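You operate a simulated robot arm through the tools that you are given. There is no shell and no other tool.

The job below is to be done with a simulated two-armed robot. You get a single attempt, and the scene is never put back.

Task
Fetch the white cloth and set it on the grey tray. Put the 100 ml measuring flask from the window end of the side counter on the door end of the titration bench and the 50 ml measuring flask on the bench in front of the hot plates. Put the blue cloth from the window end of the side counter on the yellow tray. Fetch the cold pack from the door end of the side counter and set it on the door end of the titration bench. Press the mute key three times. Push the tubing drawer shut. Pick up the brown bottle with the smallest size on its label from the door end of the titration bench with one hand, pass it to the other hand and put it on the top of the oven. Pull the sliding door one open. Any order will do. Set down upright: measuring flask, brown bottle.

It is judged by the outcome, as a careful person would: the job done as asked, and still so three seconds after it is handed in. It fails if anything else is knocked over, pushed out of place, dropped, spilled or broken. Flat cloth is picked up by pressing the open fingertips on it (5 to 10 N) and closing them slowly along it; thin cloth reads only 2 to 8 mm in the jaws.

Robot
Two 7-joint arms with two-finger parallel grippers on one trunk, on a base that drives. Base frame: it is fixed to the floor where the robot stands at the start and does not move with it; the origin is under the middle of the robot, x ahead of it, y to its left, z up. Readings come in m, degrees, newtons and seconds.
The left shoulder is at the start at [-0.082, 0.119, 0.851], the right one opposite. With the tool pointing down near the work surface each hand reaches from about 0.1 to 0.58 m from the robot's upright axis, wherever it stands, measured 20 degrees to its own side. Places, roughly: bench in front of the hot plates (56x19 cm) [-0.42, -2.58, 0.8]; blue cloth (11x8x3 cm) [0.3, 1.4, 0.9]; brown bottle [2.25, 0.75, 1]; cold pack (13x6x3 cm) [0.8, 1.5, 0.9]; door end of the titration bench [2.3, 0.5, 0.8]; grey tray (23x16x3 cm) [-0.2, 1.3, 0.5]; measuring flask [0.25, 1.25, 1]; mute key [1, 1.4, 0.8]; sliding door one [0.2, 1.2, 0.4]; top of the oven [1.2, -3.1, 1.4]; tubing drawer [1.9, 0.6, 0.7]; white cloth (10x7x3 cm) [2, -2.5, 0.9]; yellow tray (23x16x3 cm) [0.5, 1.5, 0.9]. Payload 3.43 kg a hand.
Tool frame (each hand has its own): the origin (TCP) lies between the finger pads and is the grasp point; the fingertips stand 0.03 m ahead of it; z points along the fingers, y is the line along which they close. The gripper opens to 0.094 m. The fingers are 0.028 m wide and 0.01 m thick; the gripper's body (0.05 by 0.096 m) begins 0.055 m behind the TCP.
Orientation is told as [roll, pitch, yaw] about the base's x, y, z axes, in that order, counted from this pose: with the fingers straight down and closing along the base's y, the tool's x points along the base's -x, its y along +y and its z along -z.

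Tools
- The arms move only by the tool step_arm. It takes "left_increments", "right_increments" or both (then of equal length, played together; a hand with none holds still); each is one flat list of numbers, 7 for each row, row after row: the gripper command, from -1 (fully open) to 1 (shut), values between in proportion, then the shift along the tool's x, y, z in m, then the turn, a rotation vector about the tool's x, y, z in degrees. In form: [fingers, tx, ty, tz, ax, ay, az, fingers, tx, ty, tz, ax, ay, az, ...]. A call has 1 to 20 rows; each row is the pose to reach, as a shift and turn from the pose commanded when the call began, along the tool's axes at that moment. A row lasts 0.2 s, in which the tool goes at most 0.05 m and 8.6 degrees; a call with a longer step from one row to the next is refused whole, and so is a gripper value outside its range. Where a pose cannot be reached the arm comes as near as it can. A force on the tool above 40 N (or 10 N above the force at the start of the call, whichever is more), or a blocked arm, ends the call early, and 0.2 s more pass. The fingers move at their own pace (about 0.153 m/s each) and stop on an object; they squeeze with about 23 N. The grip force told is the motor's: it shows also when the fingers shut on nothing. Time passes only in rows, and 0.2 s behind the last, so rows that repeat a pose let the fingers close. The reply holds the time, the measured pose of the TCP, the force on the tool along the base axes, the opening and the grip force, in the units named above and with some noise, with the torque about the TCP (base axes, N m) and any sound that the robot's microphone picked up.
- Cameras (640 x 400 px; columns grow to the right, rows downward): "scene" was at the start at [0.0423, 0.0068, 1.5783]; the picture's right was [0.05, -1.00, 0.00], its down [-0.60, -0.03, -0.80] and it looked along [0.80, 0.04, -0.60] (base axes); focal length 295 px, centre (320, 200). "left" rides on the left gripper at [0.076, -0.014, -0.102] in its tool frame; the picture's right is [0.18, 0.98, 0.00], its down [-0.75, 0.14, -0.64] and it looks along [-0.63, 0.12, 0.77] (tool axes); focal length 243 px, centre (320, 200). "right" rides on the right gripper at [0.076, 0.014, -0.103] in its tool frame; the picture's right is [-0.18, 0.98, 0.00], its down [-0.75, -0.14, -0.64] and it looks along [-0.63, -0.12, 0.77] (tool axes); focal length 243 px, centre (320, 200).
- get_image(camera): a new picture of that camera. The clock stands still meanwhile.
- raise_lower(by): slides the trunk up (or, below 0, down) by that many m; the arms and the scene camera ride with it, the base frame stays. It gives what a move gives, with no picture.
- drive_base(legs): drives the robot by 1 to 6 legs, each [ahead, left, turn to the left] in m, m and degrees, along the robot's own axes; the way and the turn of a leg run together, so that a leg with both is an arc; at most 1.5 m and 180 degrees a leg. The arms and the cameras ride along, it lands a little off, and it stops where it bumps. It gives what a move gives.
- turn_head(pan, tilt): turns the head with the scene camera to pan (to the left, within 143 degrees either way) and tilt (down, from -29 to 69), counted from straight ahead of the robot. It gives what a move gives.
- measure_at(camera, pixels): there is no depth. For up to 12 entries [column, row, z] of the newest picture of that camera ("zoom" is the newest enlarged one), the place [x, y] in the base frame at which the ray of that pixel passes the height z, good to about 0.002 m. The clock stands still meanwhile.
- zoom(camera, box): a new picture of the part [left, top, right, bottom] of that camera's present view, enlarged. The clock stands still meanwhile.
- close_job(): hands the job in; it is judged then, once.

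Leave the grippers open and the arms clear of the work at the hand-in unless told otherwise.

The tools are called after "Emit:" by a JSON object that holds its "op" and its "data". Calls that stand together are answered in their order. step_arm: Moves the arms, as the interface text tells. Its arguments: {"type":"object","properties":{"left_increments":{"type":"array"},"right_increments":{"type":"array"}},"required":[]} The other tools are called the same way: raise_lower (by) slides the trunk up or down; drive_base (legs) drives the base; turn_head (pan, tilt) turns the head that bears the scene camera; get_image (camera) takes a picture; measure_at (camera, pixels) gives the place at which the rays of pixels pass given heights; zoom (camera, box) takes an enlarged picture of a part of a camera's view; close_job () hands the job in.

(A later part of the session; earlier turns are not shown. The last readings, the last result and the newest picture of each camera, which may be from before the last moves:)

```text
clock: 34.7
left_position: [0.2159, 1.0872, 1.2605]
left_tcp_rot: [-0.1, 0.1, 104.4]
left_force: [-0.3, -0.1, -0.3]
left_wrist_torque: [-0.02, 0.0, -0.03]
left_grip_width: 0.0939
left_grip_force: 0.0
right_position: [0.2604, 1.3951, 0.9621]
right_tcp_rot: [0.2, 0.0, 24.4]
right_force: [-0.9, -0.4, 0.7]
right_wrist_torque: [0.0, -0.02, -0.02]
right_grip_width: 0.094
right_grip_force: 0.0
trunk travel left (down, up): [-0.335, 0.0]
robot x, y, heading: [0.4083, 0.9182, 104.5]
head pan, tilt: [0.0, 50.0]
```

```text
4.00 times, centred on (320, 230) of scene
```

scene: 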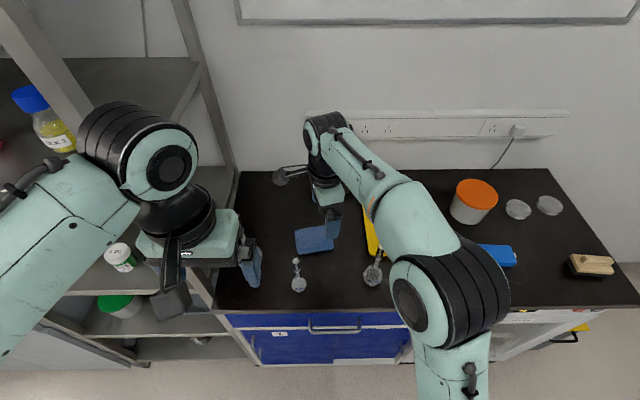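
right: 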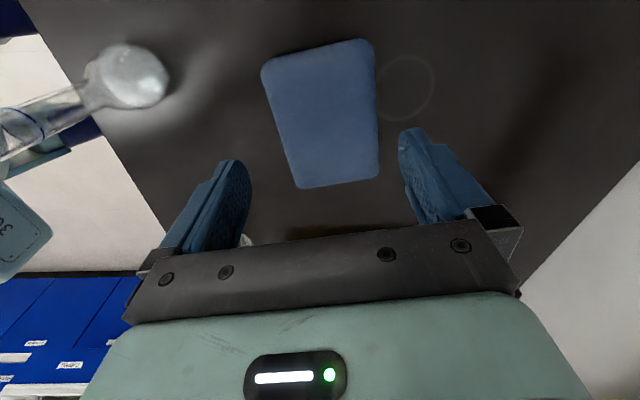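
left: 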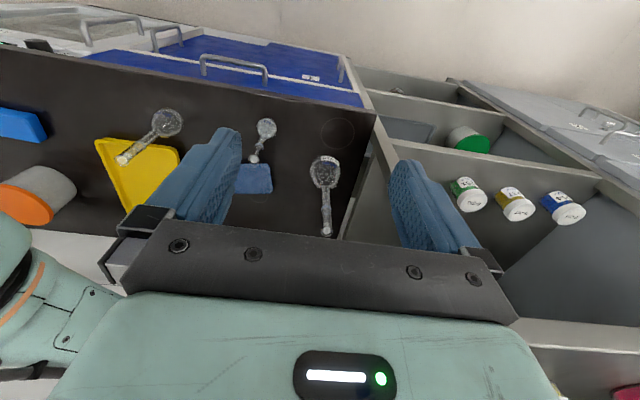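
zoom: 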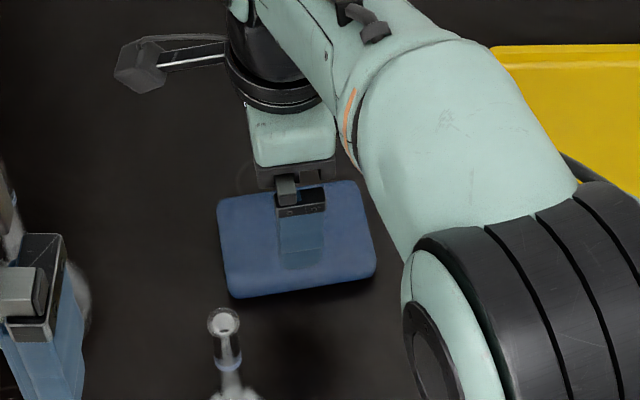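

The cloth's centre is about 7 mm and 8 mm off the tool axis. I correct and lower so the tips straddle the cloth to just above the table.

Emit:
{"op": "step_arm", "data": {"right_increments": [-1, 0.008, 0.007, 0, 0, 0, 0, -1, 0.008, 0.007, 0.02, 0, 0, 0, -1, 0.008, 0.007, 0.035, 0, 0, 0, -1, 0.008, 0.007, 0.043, 0, 0, 0, -1, 0.008, 0.007, 0.043, 0, 0, 0]}}

Emit:
{"op": "get_image", "data": {"camera": "right"}}

Emit:
{"op": "zoom", "data": {"camera": "scene", "box": [240, 180, 400, 280]}}

```text
clock: 35.9
left_position: [0.2156, 1.0874, 1.26]
left_tcp_rot: [-0.1, 0.1, 104.5]
left_force: [0.1, -1.5, -0.5]
left_wrist_torque: [0.04, 0.05, 0.01]
left_grip_width: 0.0942
left_grip_force: 0.0
right_position: [0.2492, 1.3992, 0.9217]
right_tcp_rot: [0.1, 0.0, 24.4]
right_force: [0.1, 0.2, -0.9]
right_wrist_torque: [0.02, 0.03, 0.01]
right_grip_width: 0.0939
right_grip_force: 0.0
trunk travel left (down, up): [-0.335, 0.0]
robot x, y, heading: [0.4113, 0.913, 104.6]
head pan, tilt: [0.0, 50.0]
```

```text
taken
```

right: 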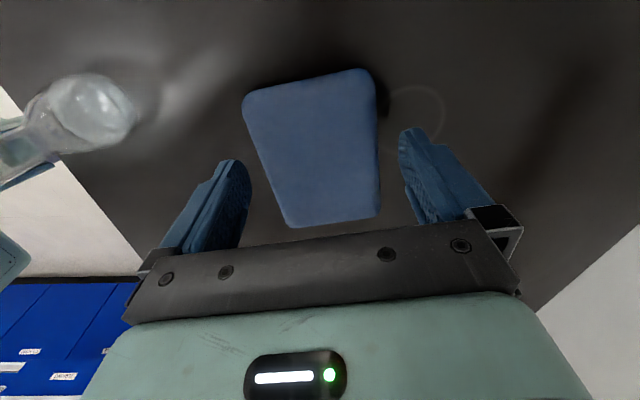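

```text
4.00 times, centred on (320, 230) of scene
```

zoom: 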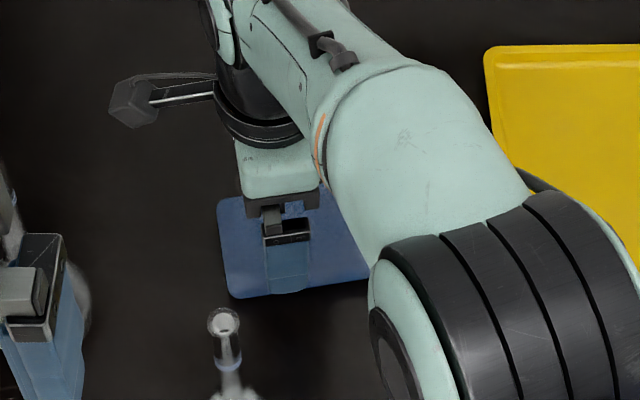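

The fingers straddle the cloth with a gap on each side. I lower 8 mm more and close.

Emit:
{"op": "step_arm", "data": {"right_increments": [-1, 0.0, 0.0, 0.008, 0, 0, 0, -0.6, 0, 0, 0.008, 0, 0, 0, -0.2, 0, 0, 0.008, 0, 0, 0, 0.2, 0, 0, 0.008, 0, 0, 0, 0.6, 0, 0, 0.008, 0, 0, 0, 1, 0, 0, 0.008, 0, 0, 0, 1, 0, 0, 0.008, 0, 0, 0]}}

Emit:
{"op": "get_image", "data": {"camera": "right"}}

```text
clock: 37.5
left_position: [0.2173, 1.0876, 1.2602]
left_tcp_rot: [0.1, 0.0, 104.4]
left_force: [0.6, 0.4, 0.9]
left_wrist_torque: [-0.02, 0.01, 0.01]
left_grip_width: 0.094
left_grip_force: 0.0
right_position: [0.2498, 1.399, 0.9144]
right_tcp_rot: [0.3, 0.0, 24.4]
right_force: [-0.7, 0.5, 1.3]
right_wrist_torque: [-0.07, 0.03, -0.02]
right_grip_width: 0.0791
right_grip_force: 22.7
trunk travel left (down, up): [-0.335, 0.0]
robot x, y, heading: [0.4075, 0.9182, 104.4]
head pan, tilt: [0.0, 50.0]
```

```text
taken
```

right: 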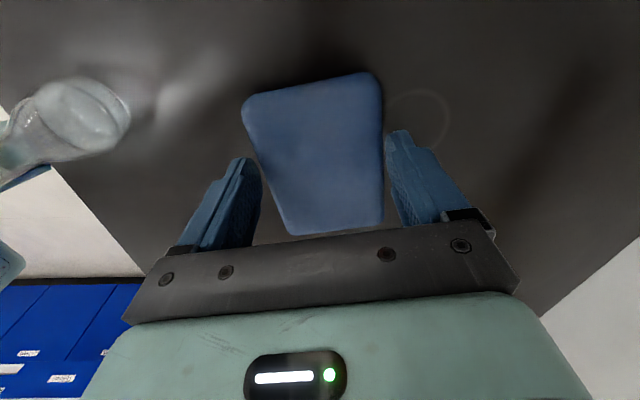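

The cloth is held (0.079 m). I lift it straight up and look at the forearm's clearance to the 100 ml flask.

Emit:
{"op": "step_arm", "data": {"right_increments": [1, 0, 0, -0.03, 0, 0, 0, 1, 0, 0, -0.07, 0, 0, 0, 1, 0, 0, -0.11, 0, 0, 0, 1, 0, 0, -0.15, 0, 0, 0, 1, 0, 0, -0.19, 0, 0, 0, 1, 0, 0, -0.23, 0, 0, 0, 1, 0, 0, -0.27, 0, 0, 0, 1, 0, 0, -0.27, 0, 0, 0]}}

Emit:
{"op": "get_image", "data": {"camera": "right"}}

Emit:
{"op": "get_image", "data": {"camera": "scene"}}

Emit:
{"op": "get_image", "data": {"camera": "left"}}

```text
clock: 39.3
left_position: [0.2151, 1.088, 1.2608]
left_tcp_rot: [0.0, -0.1, 104.4]
left_force: [-0.4, 0.3, 0.7]
left_wrist_torque: [-0.01, -0.02, 0.01]
left_grip_width: 0.094
left_grip_force: 0.1
right_position: [0.2616, 1.3778, 1.169]
right_tcp_rot: [0.2, 0.0, 24.5]
right_force: [0.1, 0.4, -0.4]
right_wrist_torque: [-0.05, 0.04, 0.01]
right_grip_width: 0.079
right_grip_force: 22.7
right hand out of reach, approached as far as the arm can: row 6, 7, 8
trunk travel left (down, up): [-0.335, 0.0]
robot x, y, heading: [0.4055, 0.9176, 104.3]
head pan, tilt: [0.0, 50.0]
```

```text
taken
```

right: 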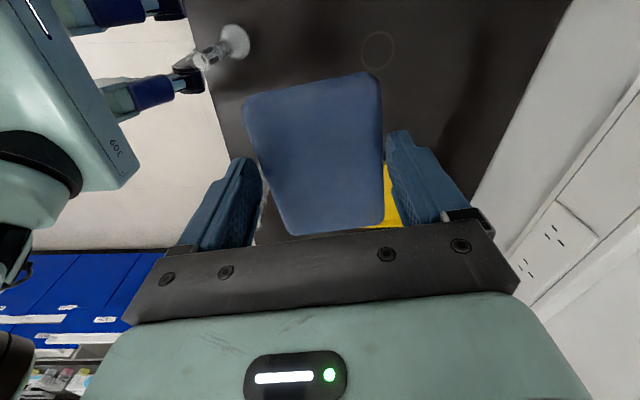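

```text
taken
```

scene: 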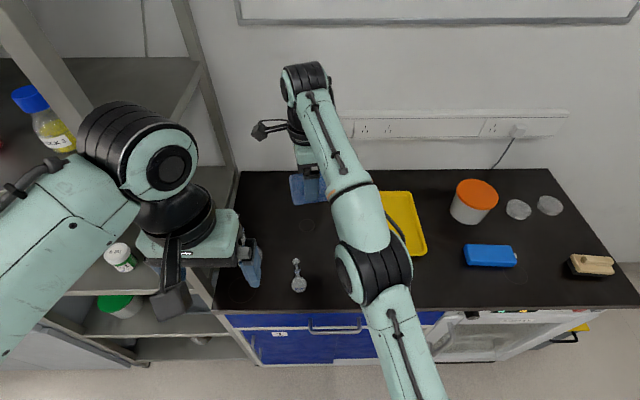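

```text
taken
```

left: 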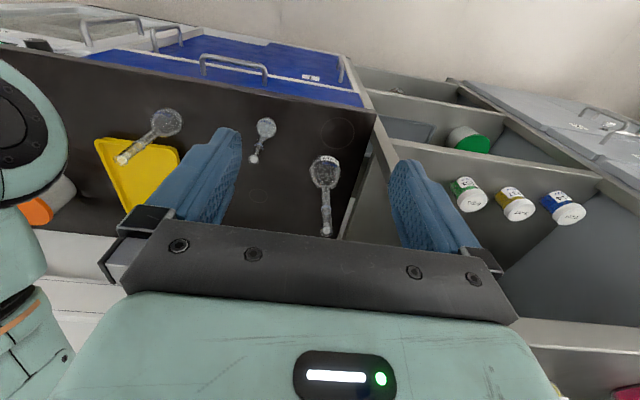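

The arm is high and clear. I drive 0.3 m to the right so that the arm will not pass over the 100 ml flask when placing the cloth.

Emit:
{"op": "drive_base", "data": {"legs": [[0, -0.28, 0]]}}

Emit:
{"op": "get_image", "data": {"camera": "scene"}}

Emit:
{"op": "get_image", "data": {"camera": "left"}}

Emit:
{"op": "get_image", "data": {"camera": "right"}}

```text
clock: 42.4
left_position: [0.4876, 1.1572, 1.2612]
left_tcp_rot: [0.0, -0.1, 104.3]
left_force: [-0.9, 0.1, 0.1]
left_wrist_torque: [0.01, 0.0, 0.02]
left_grip_width: 0.0938
left_grip_force: 0.1
right_position: [0.5321, 1.4468, 1.1688]
right_tcp_rot: [0.2, -0.1, 24.2]
right_force: [0.8, 0.3, -0.4]
right_wrist_torque: [0.01, -0.01, -0.01]
right_grip_width: 0.0788
right_grip_force: 22.7
trunk travel left (down, up): [-0.335, 0.0]
robot x, y, heading: [0.6769, 0.9824, 104.4]
head pan, tilt: [0.0, 50.0]
```

```text
taken
```

scene: 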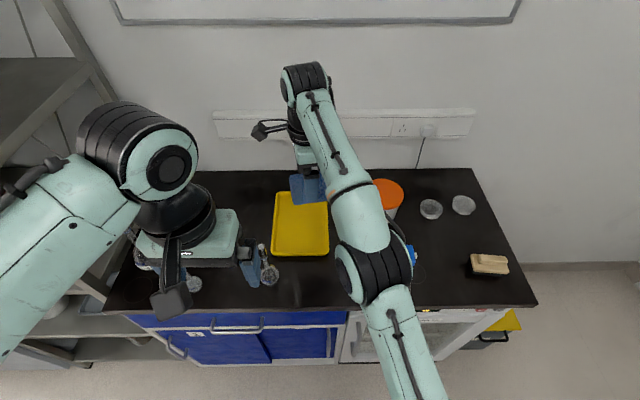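

```text
taken
```

left: 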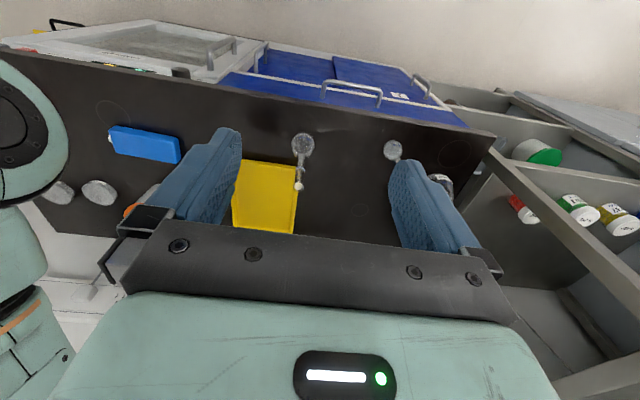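

```text
taken
```

right: 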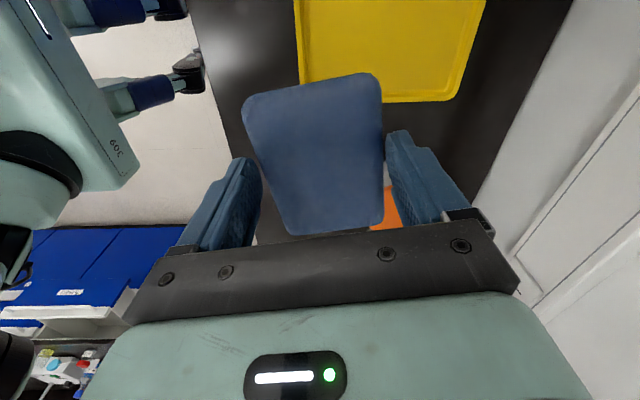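

The hand is at (0.532,1.447,1.169). I move over the tray's centre, turn 9° to match the tray, and lower to z ≈ 1.0.

Emit:
{"op": "step_arm", "data": {"right_increments": [1, 0, 0, 0.04, 0, 0, 0, 1, 0.01, 0.02, 0.08, 0, 0, 3, 1, 0.02, 0.04, 0.12, 0, 0, 6, 1, 0.029, 0.06, 0.16, 0, 0, 9, 1, 0.029, 0.06, 0.17, 0, 0, 9, 1, 0.029, 0.06, 0.17, 0, 0, 9]}}

Emit:
{"op": "get_image", "data": {"camera": "right"}}

Emit:
{"op": "get_image", "data": {"camera": "scene"}}

```text
clock: 43.8
left_position: [0.4862, 1.1568, 1.2598]
left_tcp_rot: [0.0, 0.0, 104.3]
left_force: [-0.1, -0.6, -0.6]
left_wrist_torque: [0.0, -0.02, -0.01]
left_grip_width: 0.0937
left_grip_force: 0.1
right_position: [0.4816, 1.4902, 0.9971]
right_tcp_rot: [0.2, 0.1, 15.3]
right_force: [-0.3, 0.1, -0.4]
right_wrist_torque: [-0.01, 0.0, -0.02]
right_grip_width: 0.0791
right_grip_force: 22.3
trunk travel left (down, up): [-0.335, 0.0]
robot x, y, heading: [0.6761, 0.9867, 104.3]
head pan, tilt: [0.0, 50.0]
```

```text
taken
```

right: 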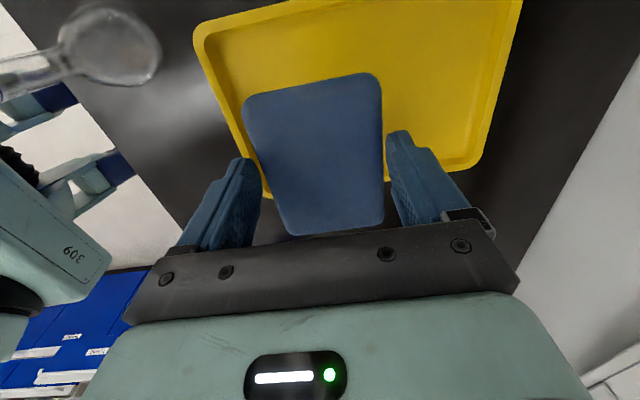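

```text
taken
```

scene: 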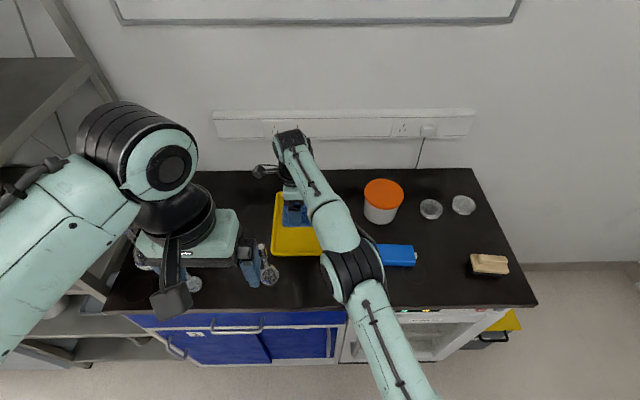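

I measure the tray's corners in this view to confirm where the cloth will land.

Emit:
{"op": "measure_at", "data": {"camera": "right", "pixels": [[197, 28, 0.905], [265, 197, 0.905], [478, 168, 0.905], [520, 2, 0.905], [322, 100, 0.885]]}}

```text
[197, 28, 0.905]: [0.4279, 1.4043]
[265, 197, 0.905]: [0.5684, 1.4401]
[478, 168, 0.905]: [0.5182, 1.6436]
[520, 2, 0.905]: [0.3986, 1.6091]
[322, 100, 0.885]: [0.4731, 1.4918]
```

The tray spans a little farther back, so I shift 2 cm toward the wall and lower the cloth onto the tray.

Emit:
{"op": "step_arm", "data": {"right_increments": [1, 0, 0.022, 0.02, 0, 0, 0, 1, 0, 0.022, 0.05, 0, 0, 0, 1, 0, 0.022, 0.062, 0, 0, 0, 1, 0, 0.022, 0.07, 0, 0, 0, 1, 0, 0.022, 0.074, 0, 0, 0, 1, 0, 0.022, 0.074, 0, 0, 0]}}

Emit:
{"op": "get_image", "data": {"camera": "right"}}

```text
clock: 45.2
left_position: [0.4874, 1.1566, 1.26]
left_tcp_rot: [0.1, 0.0, 104.3]
left_force: [-0.1, 0.4, 0.3]
left_wrist_torque: [0.0, 0.0, 0.02]
left_grip_width: 0.0941
left_grip_force: 0.1
right_position: [0.4798, 1.5056, 0.9233]
right_tcp_rot: [0.2, 0.1, 15.2]
right_force: [0.2, -0.2, -0.4]
right_wrist_torque: [-0.03, 0.0, -0.01]
right_grip_width: 0.0792
right_grip_force: 22.6
right hand out of reach, approached as far as the arm can: row 1, 2, 3, 4, 5, 6
trunk travel left (down, up): [-0.335, 0.0]
robot x, y, heading: [0.682, 0.9848, 104.3]
head pan, tilt: [0.0, 50.0]
```

```text
taken
```

right: 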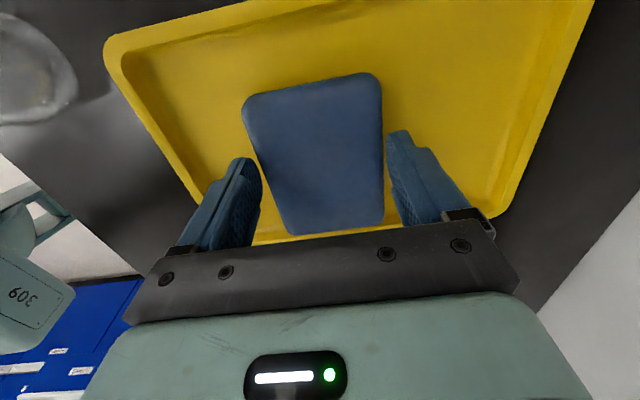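

The cloth hangs inside the tray rims. I lower in small steps until contact.

Emit:
{"op": "step_arm", "data": {"right_increments": [1, 0, 0, 0.003, 0, 0, 0, 1, 0, 0, 0.006, 0, 0, 0, 1, 0, 0, 0.006, 0, 0, 0]}}

```text
clock: 46.0
left_position: [0.4876, 1.1552, 1.2622]
left_tcp_rot: [0.0, -0.1, 104.4]
left_force: [0.1, -0.4, 0.0]
left_wrist_torque: [-0.01, 0.01, 0.04]
left_grip_width: 0.094
left_grip_force: 0.1
right_position: [0.4806, 1.5055, 0.9208]
right_tcp_rot: [0.4, 0.1, 15.3]
right_force: [2.7, -0.4, 16.6]
right_wrist_torque: [-0.11, -0.31, 0.03]
right_grip_width: 0.0791
right_grip_force: 22.8
trunk travel left (down, up): [-0.335, 0.0]
robot x, y, heading: [0.6782, 0.9839, 104.3]
head pan, tilt: [0.0, 50.0]
```

Contact at 16 N: the cloth rests on the tray. I ease up 2 mm, open, and lift straight up.

Emit:
{"op": "step_arm", "data": {"right_increments": [1, 0, 0, -0.003, 0, 0, 0, -0.5, 0, 0, -0.003, 0, 0, 0, -1, 0, 0, -0.003, 0, 0, 0, -1, 0, 0, -0.003, 0, 0, 0, -1, 0, 0, -0.03, 0, 0, 0, -1, 0, 0, -0.07, 0, 0, 0, -1, 0, 0, -0.11, 0, 0, 0, -1, 0, 0, -0.15, 0, 0, 0, -1, 0, 0, -0.19, 0, 0, 0]}}

Emit:
{"op": "get_image", "data": {"camera": "right"}}

Emit:
{"op": "get_image", "data": {"camera": "scene"}}

```text
clock: 48.0
left_position: [0.4865, 1.1563, 1.2605]
left_tcp_rot: [0.0, 0.0, 104.3]
left_force: [0.6, -0.9, -0.6]
left_wrist_torque: [0.05, 0.01, 0.0]
left_grip_width: 0.0942
left_grip_force: 0.1
right_position: [0.5016, 1.4681, 1.0959]
right_tcp_rot: [0.2, 0.0, 15.3]
right_force: [0.0, -0.3, 0.3]
right_wrist_torque: [0.02, -0.02, 0.01]
right_grip_width: 0.0942
right_grip_force: 0.2
right hand out of reach, approached as far as the arm can: row 6, 7, 8, 9
trunk travel left (down, up): [-0.335, 0.0]
robot x, y, heading: [0.6796, 0.9879, 104.0]
head pan, tilt: [0.0, 50.0]
```

```text
taken
```

right: 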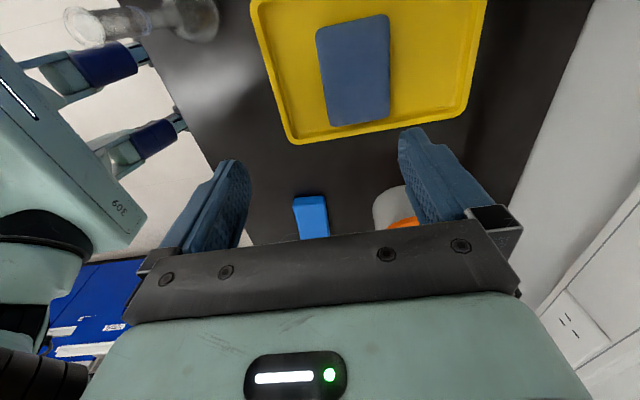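

```text
taken
```

scene: 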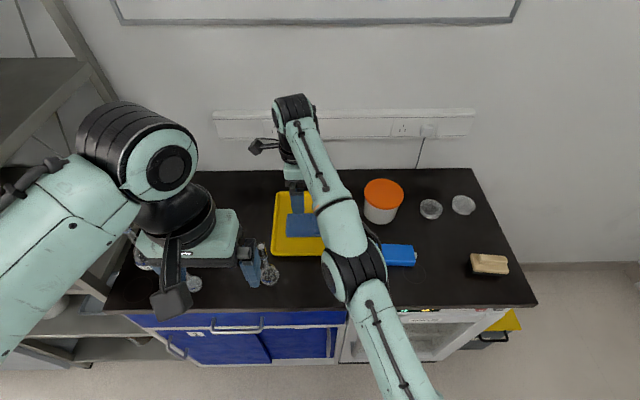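

The blue cloth lies flat on the yellow tray. Next, the mute key: I bring the right hand back to the right of the robot at height, turning the wrist back, before backing off.

Emit:
{"op": "step_arm", "data": {"right_increments": [-1, -0.04, -0.01, -0.01, 0, 0, 0, -1, -0.08, -0.03, -0.03, 0, 0, -8, -1, -0.12, -0.05, -0.05, 0, 0, -16, -1, -0.15, -0.08, -0.07, 0, 0, -24, -1, -0.175, -0.11, -0.09, 0, 0, -32, -1, -0.19, -0.14, -0.1, 0, 0, -40, -1, -0.197, -0.173, -0.1, 0, 0, -48, -1, -0.197, -0.173, -0.1, 0, 0, -56, -1, -0.197, -0.173, -0.1, 0, 0, -64, -1, -0.197, -0.173, -0.1, 0, 0, -72, -1, -0.197, -0.173, -0.1, 0, 0, -80, -1, -0.197, -0.173, -0.1, 0, 0, -88]}}

Emit:
{"op": "drive_base", "data": {"legs": [[-0.3, 0, 0], [0, -0.25, 0]]}}

Emit:
{"op": "turn_head", "data": {"pan": -10, "tilt": 45}}

Emit:
{"op": "get_image", "data": {"camera": "scene"}}

```text
clock: 50.6
left_position: [0.4878, 1.1579, 1.26]
left_tcp_rot: [0.0, 0.0, 104.3]
left_force: [-0.1, 0.2, 0.4]
left_wrist_torque: [-0.02, -0.04, 0.02]
left_grip_width: 0.0938
left_grip_force: 0.1
right_position: [0.7357, 1.3538, 1.1947]
right_tcp_rot: [0.0, -0.1, 103.5]
right_force: [-0.2, -0.3, -0.5]
right_wrist_torque: [0.0, 0.02, 0.02]
right_grip_width: 0.0938
right_grip_force: 0.1
right hand out of reach, approached as far as the arm can: row 1, 2
trunk travel left (down, up): [-0.335, 0.0]
robot x, y, heading: [0.6811, 0.9883, 104.3]
head pan, tilt: [0.0, 50.0]
```

```text
clock: 55.0
left_position: [0.8004, 0.9313, 1.2605]
left_tcp_rot: [0.0, 0.0, 104.4]
left_force: [0.3, 0.3, -0.2]
left_wrist_torque: [0.03, 0.02, 0.02]
left_grip_width: 0.094
left_grip_force: 0.2
right_position: [1.0492, 1.1284, 1.1955]
right_tcp_rot: [0.0, -0.3, 103.3]
right_force: [0.8, -0.5, -0.3]
right_wrist_torque: [0.01, 0.02, 0.01]
right_grip_width: 0.094
right_grip_force: 0.1
trunk travel left (down, up): [-0.335, 0.0]
robot x, y, heading: [0.9927, 0.7584, 104.4]
head pan, tilt: [0.0, 50.0]
```

```text
clock: 55.7
left_position: [0.8006, 0.9302, 1.2597]
left_tcp_rot: [0.0, -0.1, 104.3]
left_force: [-0.1, 0.1, -0.1]
left_wrist_torque: [0.01, 0.02, 0.0]
left_grip_width: 0.0942
left_grip_force: 0.0
right_position: [1.05, 1.1277, 1.1956]
right_tcp_rot: [0.0, -0.1, 103.4]
right_force: [0.1, 0.1, 0.1]
right_wrist_torque: [-0.03, -0.03, -0.01]
right_grip_width: 0.0941
right_grip_force: 0.0
trunk travel left (down, up): [-0.335, 0.0]
robot x, y, heading: [0.9908, 0.7577, 104.8]
head pan, tilt: [-10.0, 45.0]
```

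```text
taken
```

scene: 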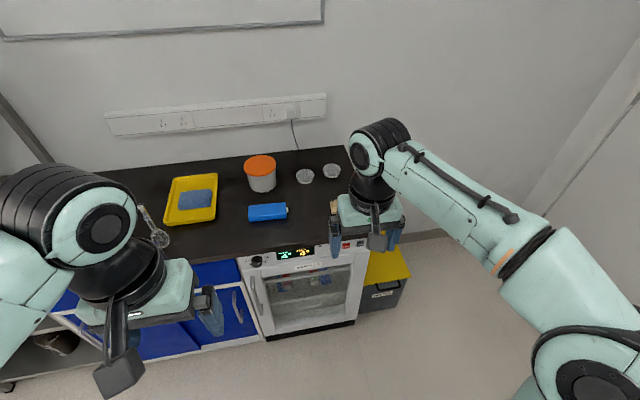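

I see the panel's keys around (345–362, 244). I zoom in.

Emit:
{"op": "zoom", "data": {"camera": "scene", "box": [235, 200, 395, 300]}}

Emit:
{"op": "get_image", "data": {"camera": "right"}}

```text
4.00 times, centred on (315, 250) of scene
```

zoom: 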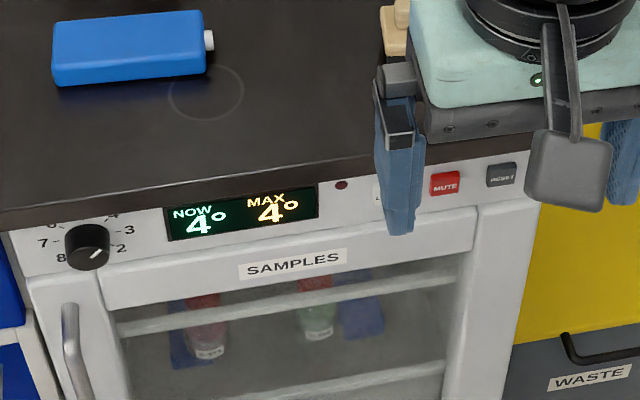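

```text
taken
```

right: 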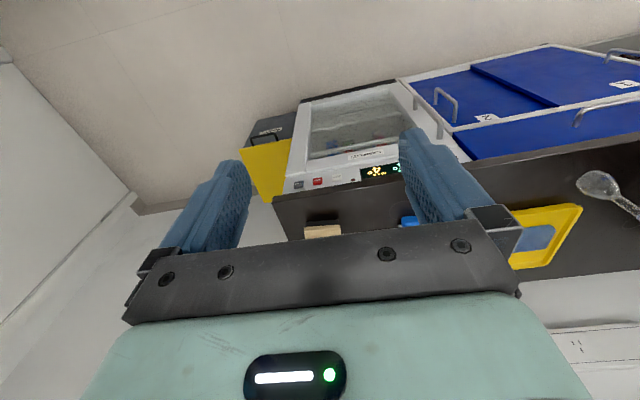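

MUTE is the red key at zoom (445,184); I also see it at (319,182) in the right view. I intersect both rays.

Emit:
{"op": "measure_at", "data": {"camera": "scene", "pixels": [[346.25, 246, 0.84], [346.25, 246, 0.8], [361, 243.5, 0.84], [361, 243.5, 0.8], [277, 261, 0.84], [277, 261, 0.8]]}}

Emit:
{"op": "zoom", "data": {"camera": "right", "box": [260, 130, 420, 230]}}

Emit:
{"op": "measure_at", "data": {"camera": "right", "pixels": [[319, 182, 0.84], [319, 182, 0.8]]}}

```text
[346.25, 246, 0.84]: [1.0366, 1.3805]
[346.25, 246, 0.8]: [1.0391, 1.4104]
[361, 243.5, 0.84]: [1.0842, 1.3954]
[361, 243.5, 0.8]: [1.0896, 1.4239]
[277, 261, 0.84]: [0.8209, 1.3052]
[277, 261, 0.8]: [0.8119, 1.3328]
```

```text
4.00 times, centred on (340, 180) of right
```

zoom: 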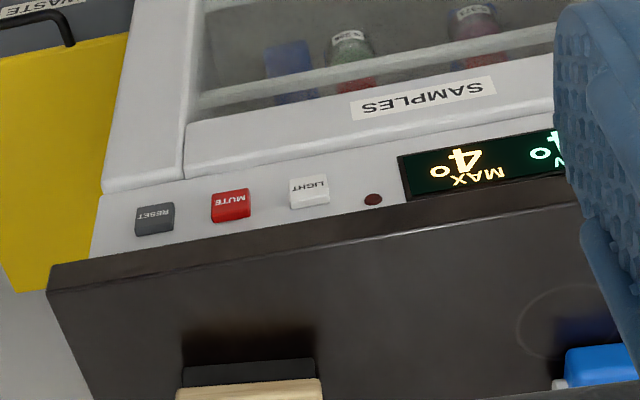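

```text
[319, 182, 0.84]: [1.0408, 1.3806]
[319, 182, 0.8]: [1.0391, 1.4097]
```

The two rays are nearly parallel, so I'll point the right hand forward instead: its camera then looks up at the panel from below. I back up 0.1 m and swing the hand to horizontal at z ≈ 0.84.

Emit:
{"op": "drive_base", "data": {"legs": [[-0.1, 0, 0]]}}

Emit:
{"op": "step_arm", "data": {"right_increments": [-1, 0, 0, 0.03, 0, -8, 0, -1, -0.01, 0, 0.065, 0, -16, 0, -1, -0.03, 0, 0.1, 0, -24, 0, -1, -0.05, 0, 0.135, 0, -32, 0, -1, -0.07, 0, 0.17, 0, -40, 0, -1, -0.09, 0, 0.205, 0, -48, 0, -1, -0.11, 0, 0.24, 0, -56, 0, -1, -0.13, 0, 0.275, 0, -64, 0, -1, -0.15, 0, 0.31, 0, -72, 0, -1, -0.17, 0, 0.34, 0, -80, 0, -1, -0.18, 0, 0.35, 0, -88, 0, -1, -0.18, 0, 0.35, 0, -90, 0, -1, -0.18, 0, 0.35, 0, -90, 0]}}

Emit:
{"op": "get_image", "data": {"camera": "right"}}

Emit:
{"op": "get_image", "data": {"camera": "scene"}}

```text
clock: 56.9
left_position: [0.8253, 0.8363, 1.2603]
left_tcp_rot: [0.0, 0.0, 104.4]
left_force: [-0.4, 0.8, -0.6]
left_wrist_torque: [-0.01, 0.01, 0.01]
left_grip_width: 0.0939
left_grip_force: 0.1
right_position: [1.0737, 1.0346, 1.1948]
right_tcp_rot: [0.0, -0.2, 103.4]
right_force: [1.0, -0.7, 0.7]
right_wrist_torque: [0.01, -0.04, -0.01]
right_grip_width: 0.0939
right_grip_force: 0.0
trunk travel left (down, up): [-0.335, 0.0]
robot x, y, heading: [1.0122, 0.6604, 104.2]
head pan, tilt: [-10.0, 45.0]
```

```text
clock: 59.6
left_position: [0.8234, 0.8367, 1.2599]
left_tcp_rot: [0.0, -0.1, 104.4]
left_force: [-0.8, 0.2, 0.3]
left_wrist_torque: [-0.01, -0.01, 0.0]
left_grip_width: 0.0937
left_grip_force: 0.0
right_position: [0.9677, 1.197, 0.8543]
right_tcp_rot: [-82.9, -88.9, -176.3]
right_force: [-0.5, -0.2, -0.3]
right_wrist_torque: [-0.02, -0.03, -0.02]
right_grip_width: 0.0941
right_grip_force: 0.1
right hand out of reach, approached as far as the arm can: row 9, 10, 11, 12, 13
trunk travel left (down, up): [-0.335, 0.0]
robot x, y, heading: [1.0145, 0.6657, 104.2]
head pan, tilt: [-10.0, 45.0]
```

```text
taken
```

right: 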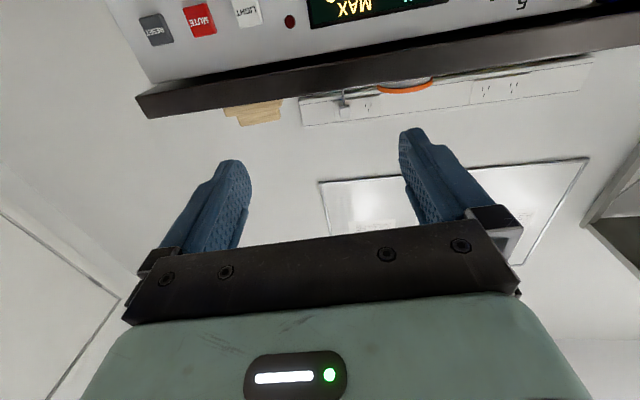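

```text
taken
```

scene: 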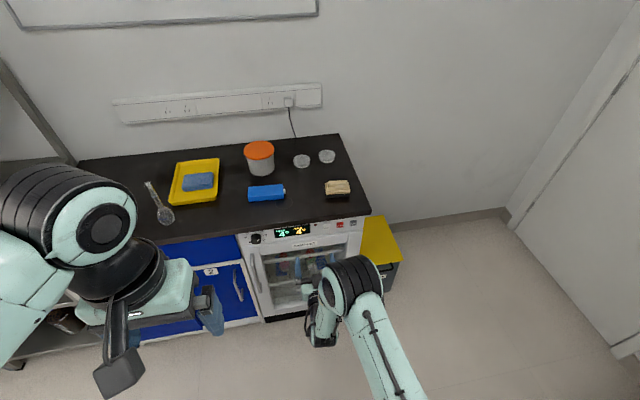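

From below I see MUTE at (201,20). I measure that ray at several heights, and the scene's ray again.

Emit:
{"op": "measure_at", "data": {"camera": "right", "pixels": [[201, 20, 0.8], [201, 20, 0.81], [201, 20, 0.82], [201, 20, 0.83], [201, 20, 0.84], [155, 28, 0.82], [246, 10, 0.82]]}}

Emit:
{"op": "zoom", "data": {"camera": "scene", "box": [280, 190, 380, 252]}}

```text
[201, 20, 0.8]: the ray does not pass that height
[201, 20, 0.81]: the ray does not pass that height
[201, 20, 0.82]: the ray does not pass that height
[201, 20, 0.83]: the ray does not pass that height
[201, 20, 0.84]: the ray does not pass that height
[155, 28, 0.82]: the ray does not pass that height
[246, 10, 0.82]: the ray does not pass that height
```

```text
6.40 times, centred on (330, 221) of scene
```

zoom: 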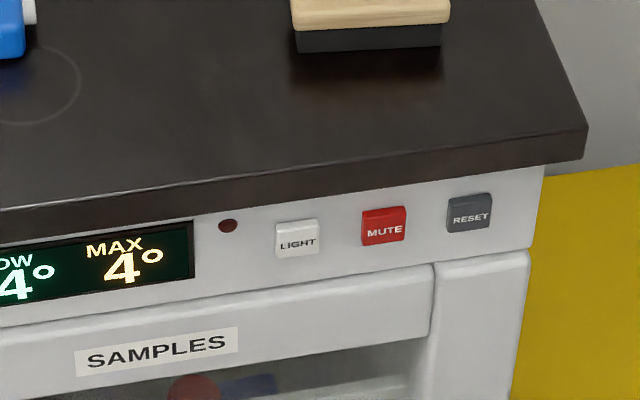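

The ray must be nearly level. I measure it at lower heights.

Emit:
{"op": "measure_at", "data": {"camera": "right", "pixels": [[201, 20, 0.79], [201, 20, 0.785], [201, 20, 0.78], [201, 20, 0.775], [201, 20, 0.77], [201, 20, 0.76], [201, 60, 0.8], [201, 60, 0.82], [201, 60, 0.84], [142, 90, 0.85], [142, 90, 0.84], [136, 98, 0.88]]}}

Emit:
{"op": "measure_at", "data": {"camera": "scene", "pixels": [[340, 225, 0.82], [340, 225, 0.8], [340, 225, 0.78], [340, 225, 0.76], [371.5, 210.5, 0.88], [371, 215.5, 0.85], [280, 222, 0.88]]}}

```text
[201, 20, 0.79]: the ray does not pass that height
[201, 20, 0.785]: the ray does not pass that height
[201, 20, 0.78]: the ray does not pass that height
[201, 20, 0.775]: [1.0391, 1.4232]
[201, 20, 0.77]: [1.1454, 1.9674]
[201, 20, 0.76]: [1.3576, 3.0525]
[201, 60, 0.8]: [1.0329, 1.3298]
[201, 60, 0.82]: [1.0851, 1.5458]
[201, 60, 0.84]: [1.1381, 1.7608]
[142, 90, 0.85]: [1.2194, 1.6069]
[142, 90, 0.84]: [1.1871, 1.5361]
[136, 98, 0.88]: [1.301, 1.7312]
```

```text
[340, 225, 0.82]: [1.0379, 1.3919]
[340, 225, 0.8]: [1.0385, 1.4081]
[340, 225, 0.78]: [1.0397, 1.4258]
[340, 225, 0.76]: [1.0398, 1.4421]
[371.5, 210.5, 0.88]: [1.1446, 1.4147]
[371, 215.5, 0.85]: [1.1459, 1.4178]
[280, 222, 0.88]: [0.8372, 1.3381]
```

Both rays meet near (1.040,1.427,0.777), about 4 cm under the counter's overhang. I close the right fingers and move to hover 2 cm in front of the mute key.

Emit:
{"op": "step_arm", "data": {"right_increments": [0, 0.015, -0.03, 0.01, 0, 0, 0, 1, 0.03, -0.06, 0.02, 0, 0, 0, 1, 0.05, -0.09, 0.04, 0, 0, 0, 1, 0.074, -0.12, 0.07, 0, 0, 0, 1, 0.074, -0.127, 0.1, 0, 0, 0, 1, 0.074, -0.127, 0.13, 0, 0, 0, 1, 0.074, -0.127, 0.13, 0, 0, 0]}}

Emit:
{"op": "get_image", "data": {"camera": "right"}}

Emit:
{"op": "zoom", "data": {"camera": "scene", "box": [260, 190, 420, 290]}}

```text
clock: 61.2
left_position: [0.8247, 0.8352, 1.2586]
left_tcp_rot: [0.0, -0.1, 104.3]
left_force: [-0.5, 0.4, -0.6]
left_wrist_torque: [0.0, -0.01, -0.01]
left_grip_width: 0.0939
left_grip_force: 0.1
right_position: [0.9998, 1.3622, 0.7777]
right_tcp_rot: [-81.0, -87.3, 177.8]
right_force: [-0.7, 0.8, 0.0]
right_wrist_torque: [0.01, -0.01, 0.01]
right_grip_width: 0.0
right_grip_force: 22.8
right hand out of reach, approached as far as the arm can: row 1, 2, 3, 4, 5, 6, 7
trunk travel left (down, up): [-0.335, 0.0]
robot x, y, heading: [1.0128, 0.6588, 104.0]
head pan, tilt: [-10.0, 45.0]
```

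```text
taken
```

right: 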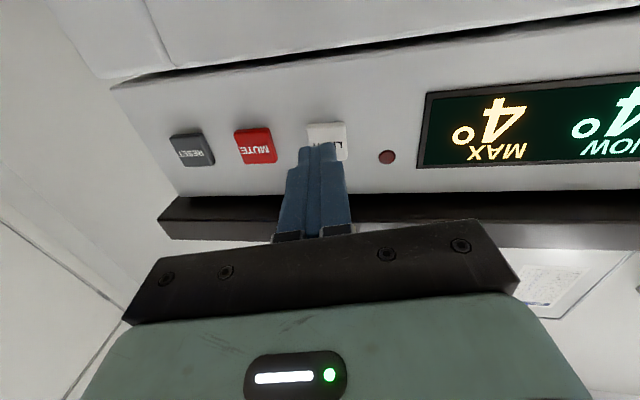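

```text
4.00 times, centred on (340, 240) of scene
```

zoom: 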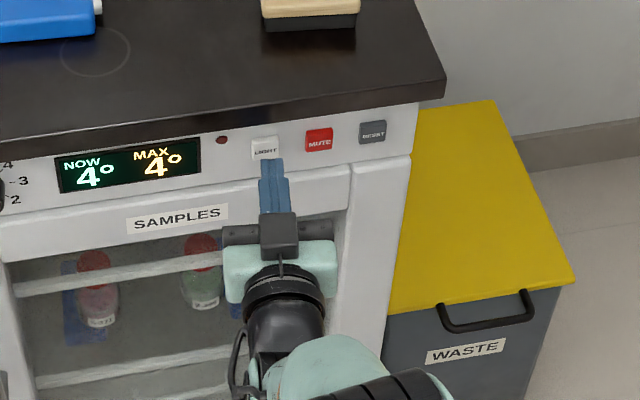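

The tip is level with the keys but in front of LIGHT; it must go 5.5 cm to the right. I back off slightly and shift the base right.

Emit:
{"op": "drive_base", "data": {"legs": [[-0.03, 0, 0], [0, -0.055, 0]]}}

Emit:
{"op": "get_image", "data": {"camera": "right"}}

Emit:
{"op": "zoom", "data": {"camera": "scene", "box": [240, 190, 400, 290]}}

```text
clock: 62.9
left_position: [0.885, 0.8198, 1.2602]
left_tcp_rot: [-0.1, 0.0, 104.4]
left_force: [-0.1, -0.9, -0.4]
left_wrist_torque: [0.0, 0.02, 0.02]
left_grip_width: 0.0938
left_grip_force: 0.1
right_position: [1.0608, 1.3474, 0.7777]
right_tcp_rot: [-81.8, -87.2, 178.7]
right_force: [0.4, 1.1, -0.2]
right_wrist_torque: [-0.03, 0.01, 0.01]
right_grip_width: 0.0
right_grip_force: 23.0
trunk travel left (down, up): [-0.335, 0.0]
robot x, y, heading: [1.0758, 0.6496, 104.5]
head pan, tilt: [-10.0, 45.0]
```

```text
taken
```

right: 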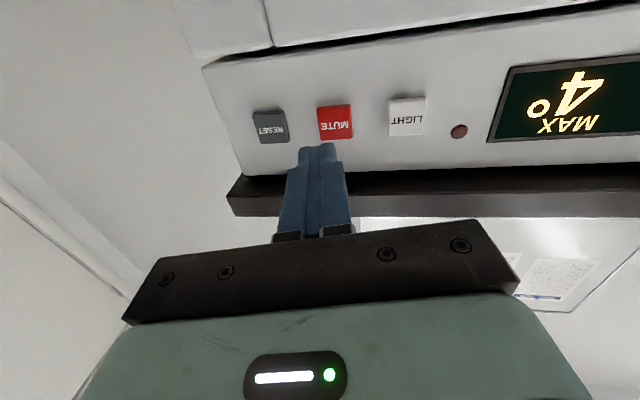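

```text
4.00 times, centred on (320, 240) of scene
```

zoom: 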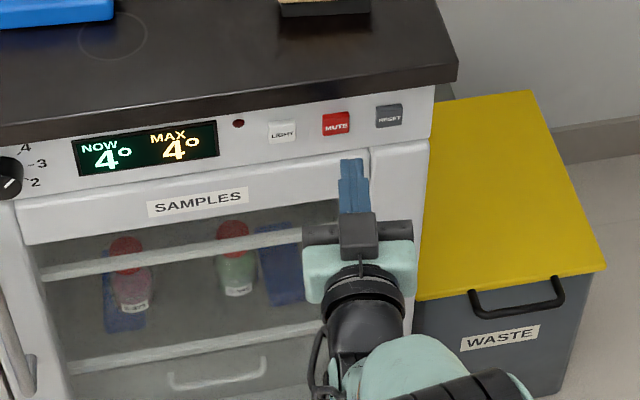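

MUTE is at (335,122), about 1.1 cm left of the tool axis and level with it. I shift left and advance slowly until I feel it.

Emit:
{"op": "step_arm", "data": {"right_increments": [1, 0, 0.011, 0.01, 0, 0, 0, 1, 0, 0.011, 0.02, 0, 0, 0, 1, 0, 0.011, 0.03, 0, 0, 0, 1, 0, 0.011, 0.034, 0, 0, 0, 1, 0, 0.011, 0.037, 0, 0, 0]}}

Emit:
{"op": "get_image", "data": {"camera": "right"}}

Emit:
{"op": "zoom", "data": {"camera": "scene", "box": [280, 190, 380, 252]}}

```text
clock: 64.0
left_position: [0.8864, 0.8204, 1.2594]
left_tcp_rot: [0.0, 0.1, 104.4]
left_force: [-0.9, 0.0, -0.2]
left_wrist_torque: [-0.05, 0.0, 0.01]
left_grip_width: 0.0943
left_grip_force: 0.2
right_position: [1.0459, 1.383, 0.7767]
right_tcp_rot: [-82.3, -87.1, 179.0]
right_force: [-0.1, -0.3, 0.1]
right_wrist_torque: [0.03, 0.01, 0.01]
right_grip_width: 0.0
right_grip_force: 23.3
trunk travel left (down, up): [-0.335, 0.0]
robot x, y, heading: [1.0757, 0.6492, 104.1]
head pan, tilt: [-10.0, 45.0]
```

```text
taken
```

right: 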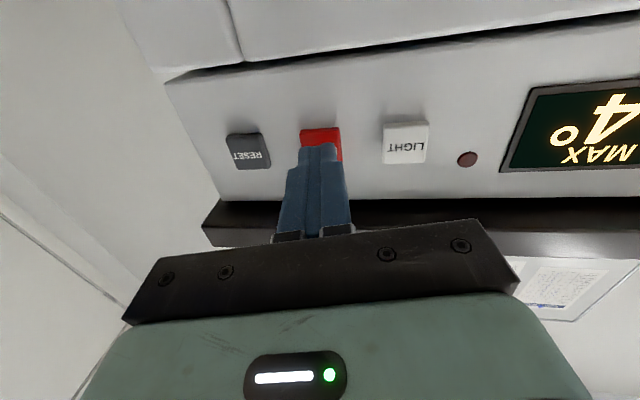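

```text
6.40 times, centred on (330, 221) of scene
```

zoom: 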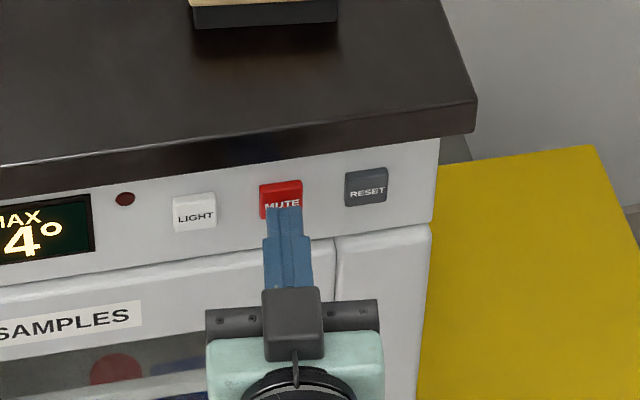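

The tip is about 1 cm in front of MUTE and centred on it. I advance in small steps for the first press and then draw back 1.5 cm.

Emit:
{"op": "step_arm", "data": {"right_increments": [1, 0, 0, 0.004, 0, 0, 0, 1, 0, 0, 0.007, 0, 0, 0, 1, 0, 0, 0.01, 0, 0, 0, 1, 0, 0, 0.012, 0, 0, 0]}}

```text
clock: 65.0
left_position: [0.8863, 0.8197, 1.26]
left_tcp_rot: [0.0, -0.1, 104.4]
left_force: [0.3, 0.0, 0.3]
left_wrist_torque: [-0.01, 0.04, -0.04]
left_grip_width: 0.094
left_grip_force: 0.1
right_position: [1.0449, 1.3947, 0.7759]
right_tcp_rot: [-82.2, -87.4, 179.0]
right_force: [0.7, -3.8, 1.3]
right_wrist_torque: [0.03, 0.06, 0.04]
right_grip_width: 0.0
right_grip_force: 22.8
trunk travel left (down, up): [-0.335, 0.0]
robot x, y, heading: [1.0804, 0.6509, 104.2]
head pan, tilt: [-10.0, 45.0]
heard: click
```

A click: press one. I draw back to release the key.

Emit:
{"op": "step_arm", "data": {"right_increments": [1, 0, 0, -0.008, 0, 0, 0, 1, 0, 0, -0.015, 0, 0, 0, 1, 0, 0, -0.015, 0, 0, 0, 1, 0, 0, -0.015, 0, 0, 0]}}

Emit:
{"op": "step_arm", "data": {"right_increments": [1, 0, 0, 0.006, 0, 0, 0, 1, 0, 0, 0.011, 0, 0, 0, 1, 0, 0, 0.014, 0, 0, 0, 1, 0, 0, 0.015, 0, 0, 0]}}

```text
clock: 66.0
left_position: [0.8861, 0.8214, 1.2603]
left_tcp_rot: [-0.1, 0.0, 104.4]
left_force: [-0.1, 0.0, 0.1]
left_wrist_torque: [-0.01, -0.01, -0.01]
left_grip_width: 0.094
left_grip_force: 0.0
right_position: [1.0468, 1.3789, 0.7772]
right_tcp_rot: [-82.0, -87.3, 178.8]
right_force: [-0.8, -0.3, -0.4]
right_wrist_torque: [0.03, 0.0, 0.0]
right_grip_width: 0.0
right_grip_force: 22.9
trunk travel left (down, up): [-0.335, 0.0]
robot x, y, heading: [1.0741, 0.6488, 104.3]
head pan, tilt: [-10.0, 45.0]
```

```text
clock: 67.0
left_position: [0.8846, 0.819, 1.2604]
left_tcp_rot: [0.0, -0.1, 104.4]
left_force: [-0.1, 0.1, 0.2]
left_wrist_torque: [0.01, -0.02, 0.0]
left_grip_width: 0.0943
left_grip_force: 0.0
right_position: [1.044, 1.3943, 0.7768]
right_tcp_rot: [-81.8, -87.3, 178.7]
right_force: [-1.4, -4.7, 1.4]
right_wrist_torque: [0.07, 0.0, 0.08]
right_grip_width: 0.0
right_grip_force: 22.6
trunk travel left (down, up): [-0.335, 0.0]
robot x, y, heading: [1.0772, 0.6477, 104.1]
head pan, tilt: [-10.0, 45.0]
heard: click
```

Second click. I release, press a third time, and release again.

Emit:
{"op": "step_arm", "data": {"right_increments": [1, 0, 0, -0.008, 0, 0, 0, 1, 0, 0, -0.015, 0, 0, 0, 1, 0, 0, -0.015, 0, 0, 0, 1, 0, 0, -0.015, 0, 0, 0]}}

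Emit:
{"op": "step_arm", "data": {"right_increments": [1, 0, 0, 0.006, 0, 0, 0, 1, 0, 0, 0.011, 0, 0, 0, 1, 0, 0, 0.014, 0, 0, 0, 1, 0, 0, 0.015, 0, 0, 0]}}

Emit:
{"op": "step_arm", "data": {"right_increments": [1, 0, 0, -0.01, 0, 0, 0, 1, 0, 0, -0.03, 0, 0, 0, 1, 0, 0, -0.06, 0, 0, 0, 1, 0, 0, -0.09, 0, 0, 0]}}

Emit:
{"op": "get_image", "data": {"camera": "scene"}}

```text
clock: 68.0
left_position: [0.886, 0.8194, 1.2607]
left_tcp_rot: [0.0, 0.0, 104.3]
left_force: [-1.0, 0.4, 0.1]
left_wrist_torque: [-0.01, -0.03, 0.01]
left_grip_width: 0.0942
left_grip_force: 0.1
right_position: [1.0456, 1.38, 0.7767]
right_tcp_rot: [-81.9, -87.3, 178.6]
right_force: [0.5, -0.3, -0.2]
right_wrist_torque: [-0.01, 0.02, -0.02]
right_grip_width: 0.0
right_grip_force: 23.5
trunk travel left (down, up): [-0.335, 0.0]
robot x, y, heading: [1.0751, 0.6487, 104.2]
head pan, tilt: [-10.0, 45.0]
```

```text
clock: 69.0
left_position: [0.8862, 0.8177, 1.2605]
left_tcp_rot: [0.0, -0.2, 104.4]
left_force: [0.5, -0.7, -0.4]
left_wrist_torque: [-0.01, 0.01, 0.01]
left_grip_width: 0.094
left_grip_force: 0.0
right_position: [1.0445, 1.3943, 0.7774]
right_tcp_rot: [-80.6, -87.4, 177.5]
right_force: [1.5, -4.3, -0.1]
right_wrist_torque: [0.03, 0.02, 0.03]
right_grip_width: 0.0
right_grip_force: 22.6
trunk travel left (down, up): [-0.335, 0.0]
robot x, y, heading: [1.0764, 0.6478, 104.4]
head pan, tilt: [-10.0, 45.0]
heard: click
```

```text
clock: 70.0
left_position: [0.8855, 0.8208, 1.2594]
left_tcp_rot: [-0.1, 0.0, 104.4]
left_force: [-0.9, 0.3, -0.3]
left_wrist_torque: [-0.01, -0.02, 0.0]
left_grip_width: 0.094
left_grip_force: 0.0
right_position: [1.0565, 1.3049, 0.7788]
right_tcp_rot: [-82.7, -87.3, 179.4]
right_force: [1.7, -0.5, 0.2]
right_wrist_torque: [-0.01, 0.0, 0.01]
right_grip_width: 0.0
right_grip_force: 22.9
trunk travel left (down, up): [-0.335, 0.0]
robot x, y, heading: [1.0746, 0.6479, 104.3]
head pan, tilt: [-10.0, 45.0]
```

```text
taken
```

scene: 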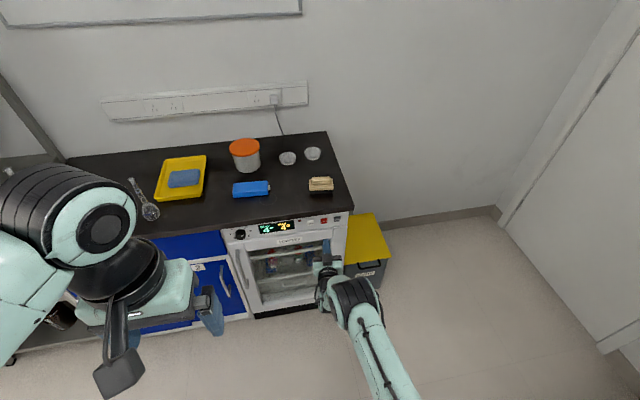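

All three clicks were heard. Next, sliding door one: I back off, drive left along the counter and look at its handle.

Emit:
{"op": "drive_base", "data": {"legs": [[-0.12, 0, 0], [0, 0.78, 0]]}}

Emit:
{"op": "turn_head", "data": {"pan": 0, "tilt": 45}}

Emit:
{"op": "get_image", "data": {"camera": "scene"}}

Emit:
{"op": "get_image", "data": {"camera": "right"}}

```text
clock: 78.1
left_position: [0.1703, 0.5216, 1.2596]
left_tcp_rot: [0.0, 0.1, 103.2]
left_force: [0.4, -0.1, 0.8]
left_wrist_torque: [-0.02, 0.01, 0.02]
left_grip_width: 0.0939
left_grip_force: 0.0
right_position: [0.3487, 1.0021, 0.7777]
right_tcp_rot: [-81.8, -87.2, 177.4]
right_force: [0.0, 0.2, -0.8]
right_wrist_torque: [0.01, -0.01, -0.02]
right_grip_width: 0.0
right_grip_force: 23.2
trunk travel left (down, up): [-0.335, 0.0]
robot x, y, heading: [0.3556, 0.3474, 103.3]
head pan, tilt: [-10.0, 45.0]
```

```text
clock: 78.8
left_position: [0.1704, 0.5211, 1.2606]
left_tcp_rot: [0.0, -0.1, 103.4]
left_force: [0.1, 0.9, 0.3]
left_wrist_torque: [-0.02, 0.02, -0.02]
left_grip_width: 0.094
left_grip_force: 0.1
right_position: [0.3497, 1.004, 0.7768]
right_tcp_rot: [-81.8, -87.3, 177.4]
right_force: [-0.6, 0.2, 0.5]
right_wrist_torque: [-0.01, -0.02, -0.01]
right_grip_width: 0.0
right_grip_force: 23.3
trunk travel left (down, up): [-0.335, 0.0]
robot x, y, heading: [0.3554, 0.3452, 103.1]
head pan, tilt: [0.0, 45.0]
```

```text
taken
```

scene: 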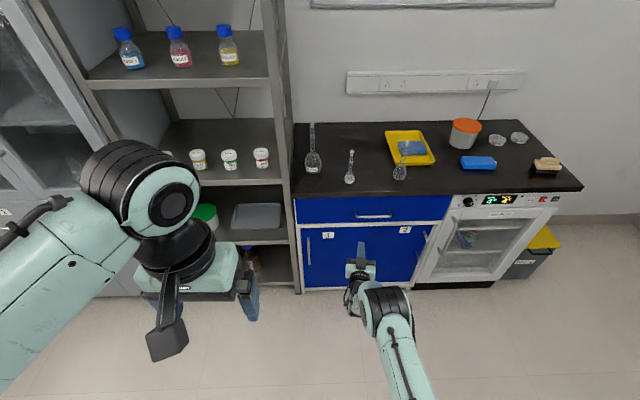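

```text
taken
```

right: 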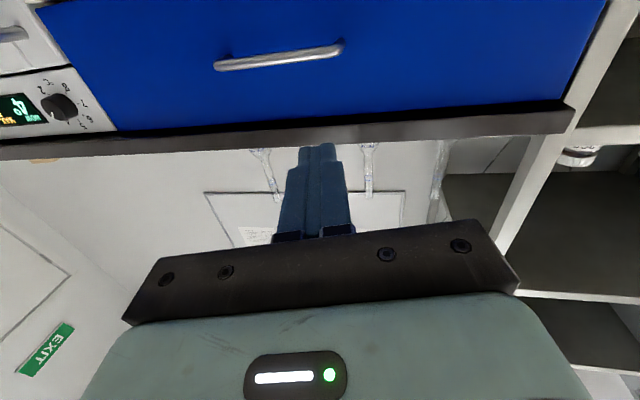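

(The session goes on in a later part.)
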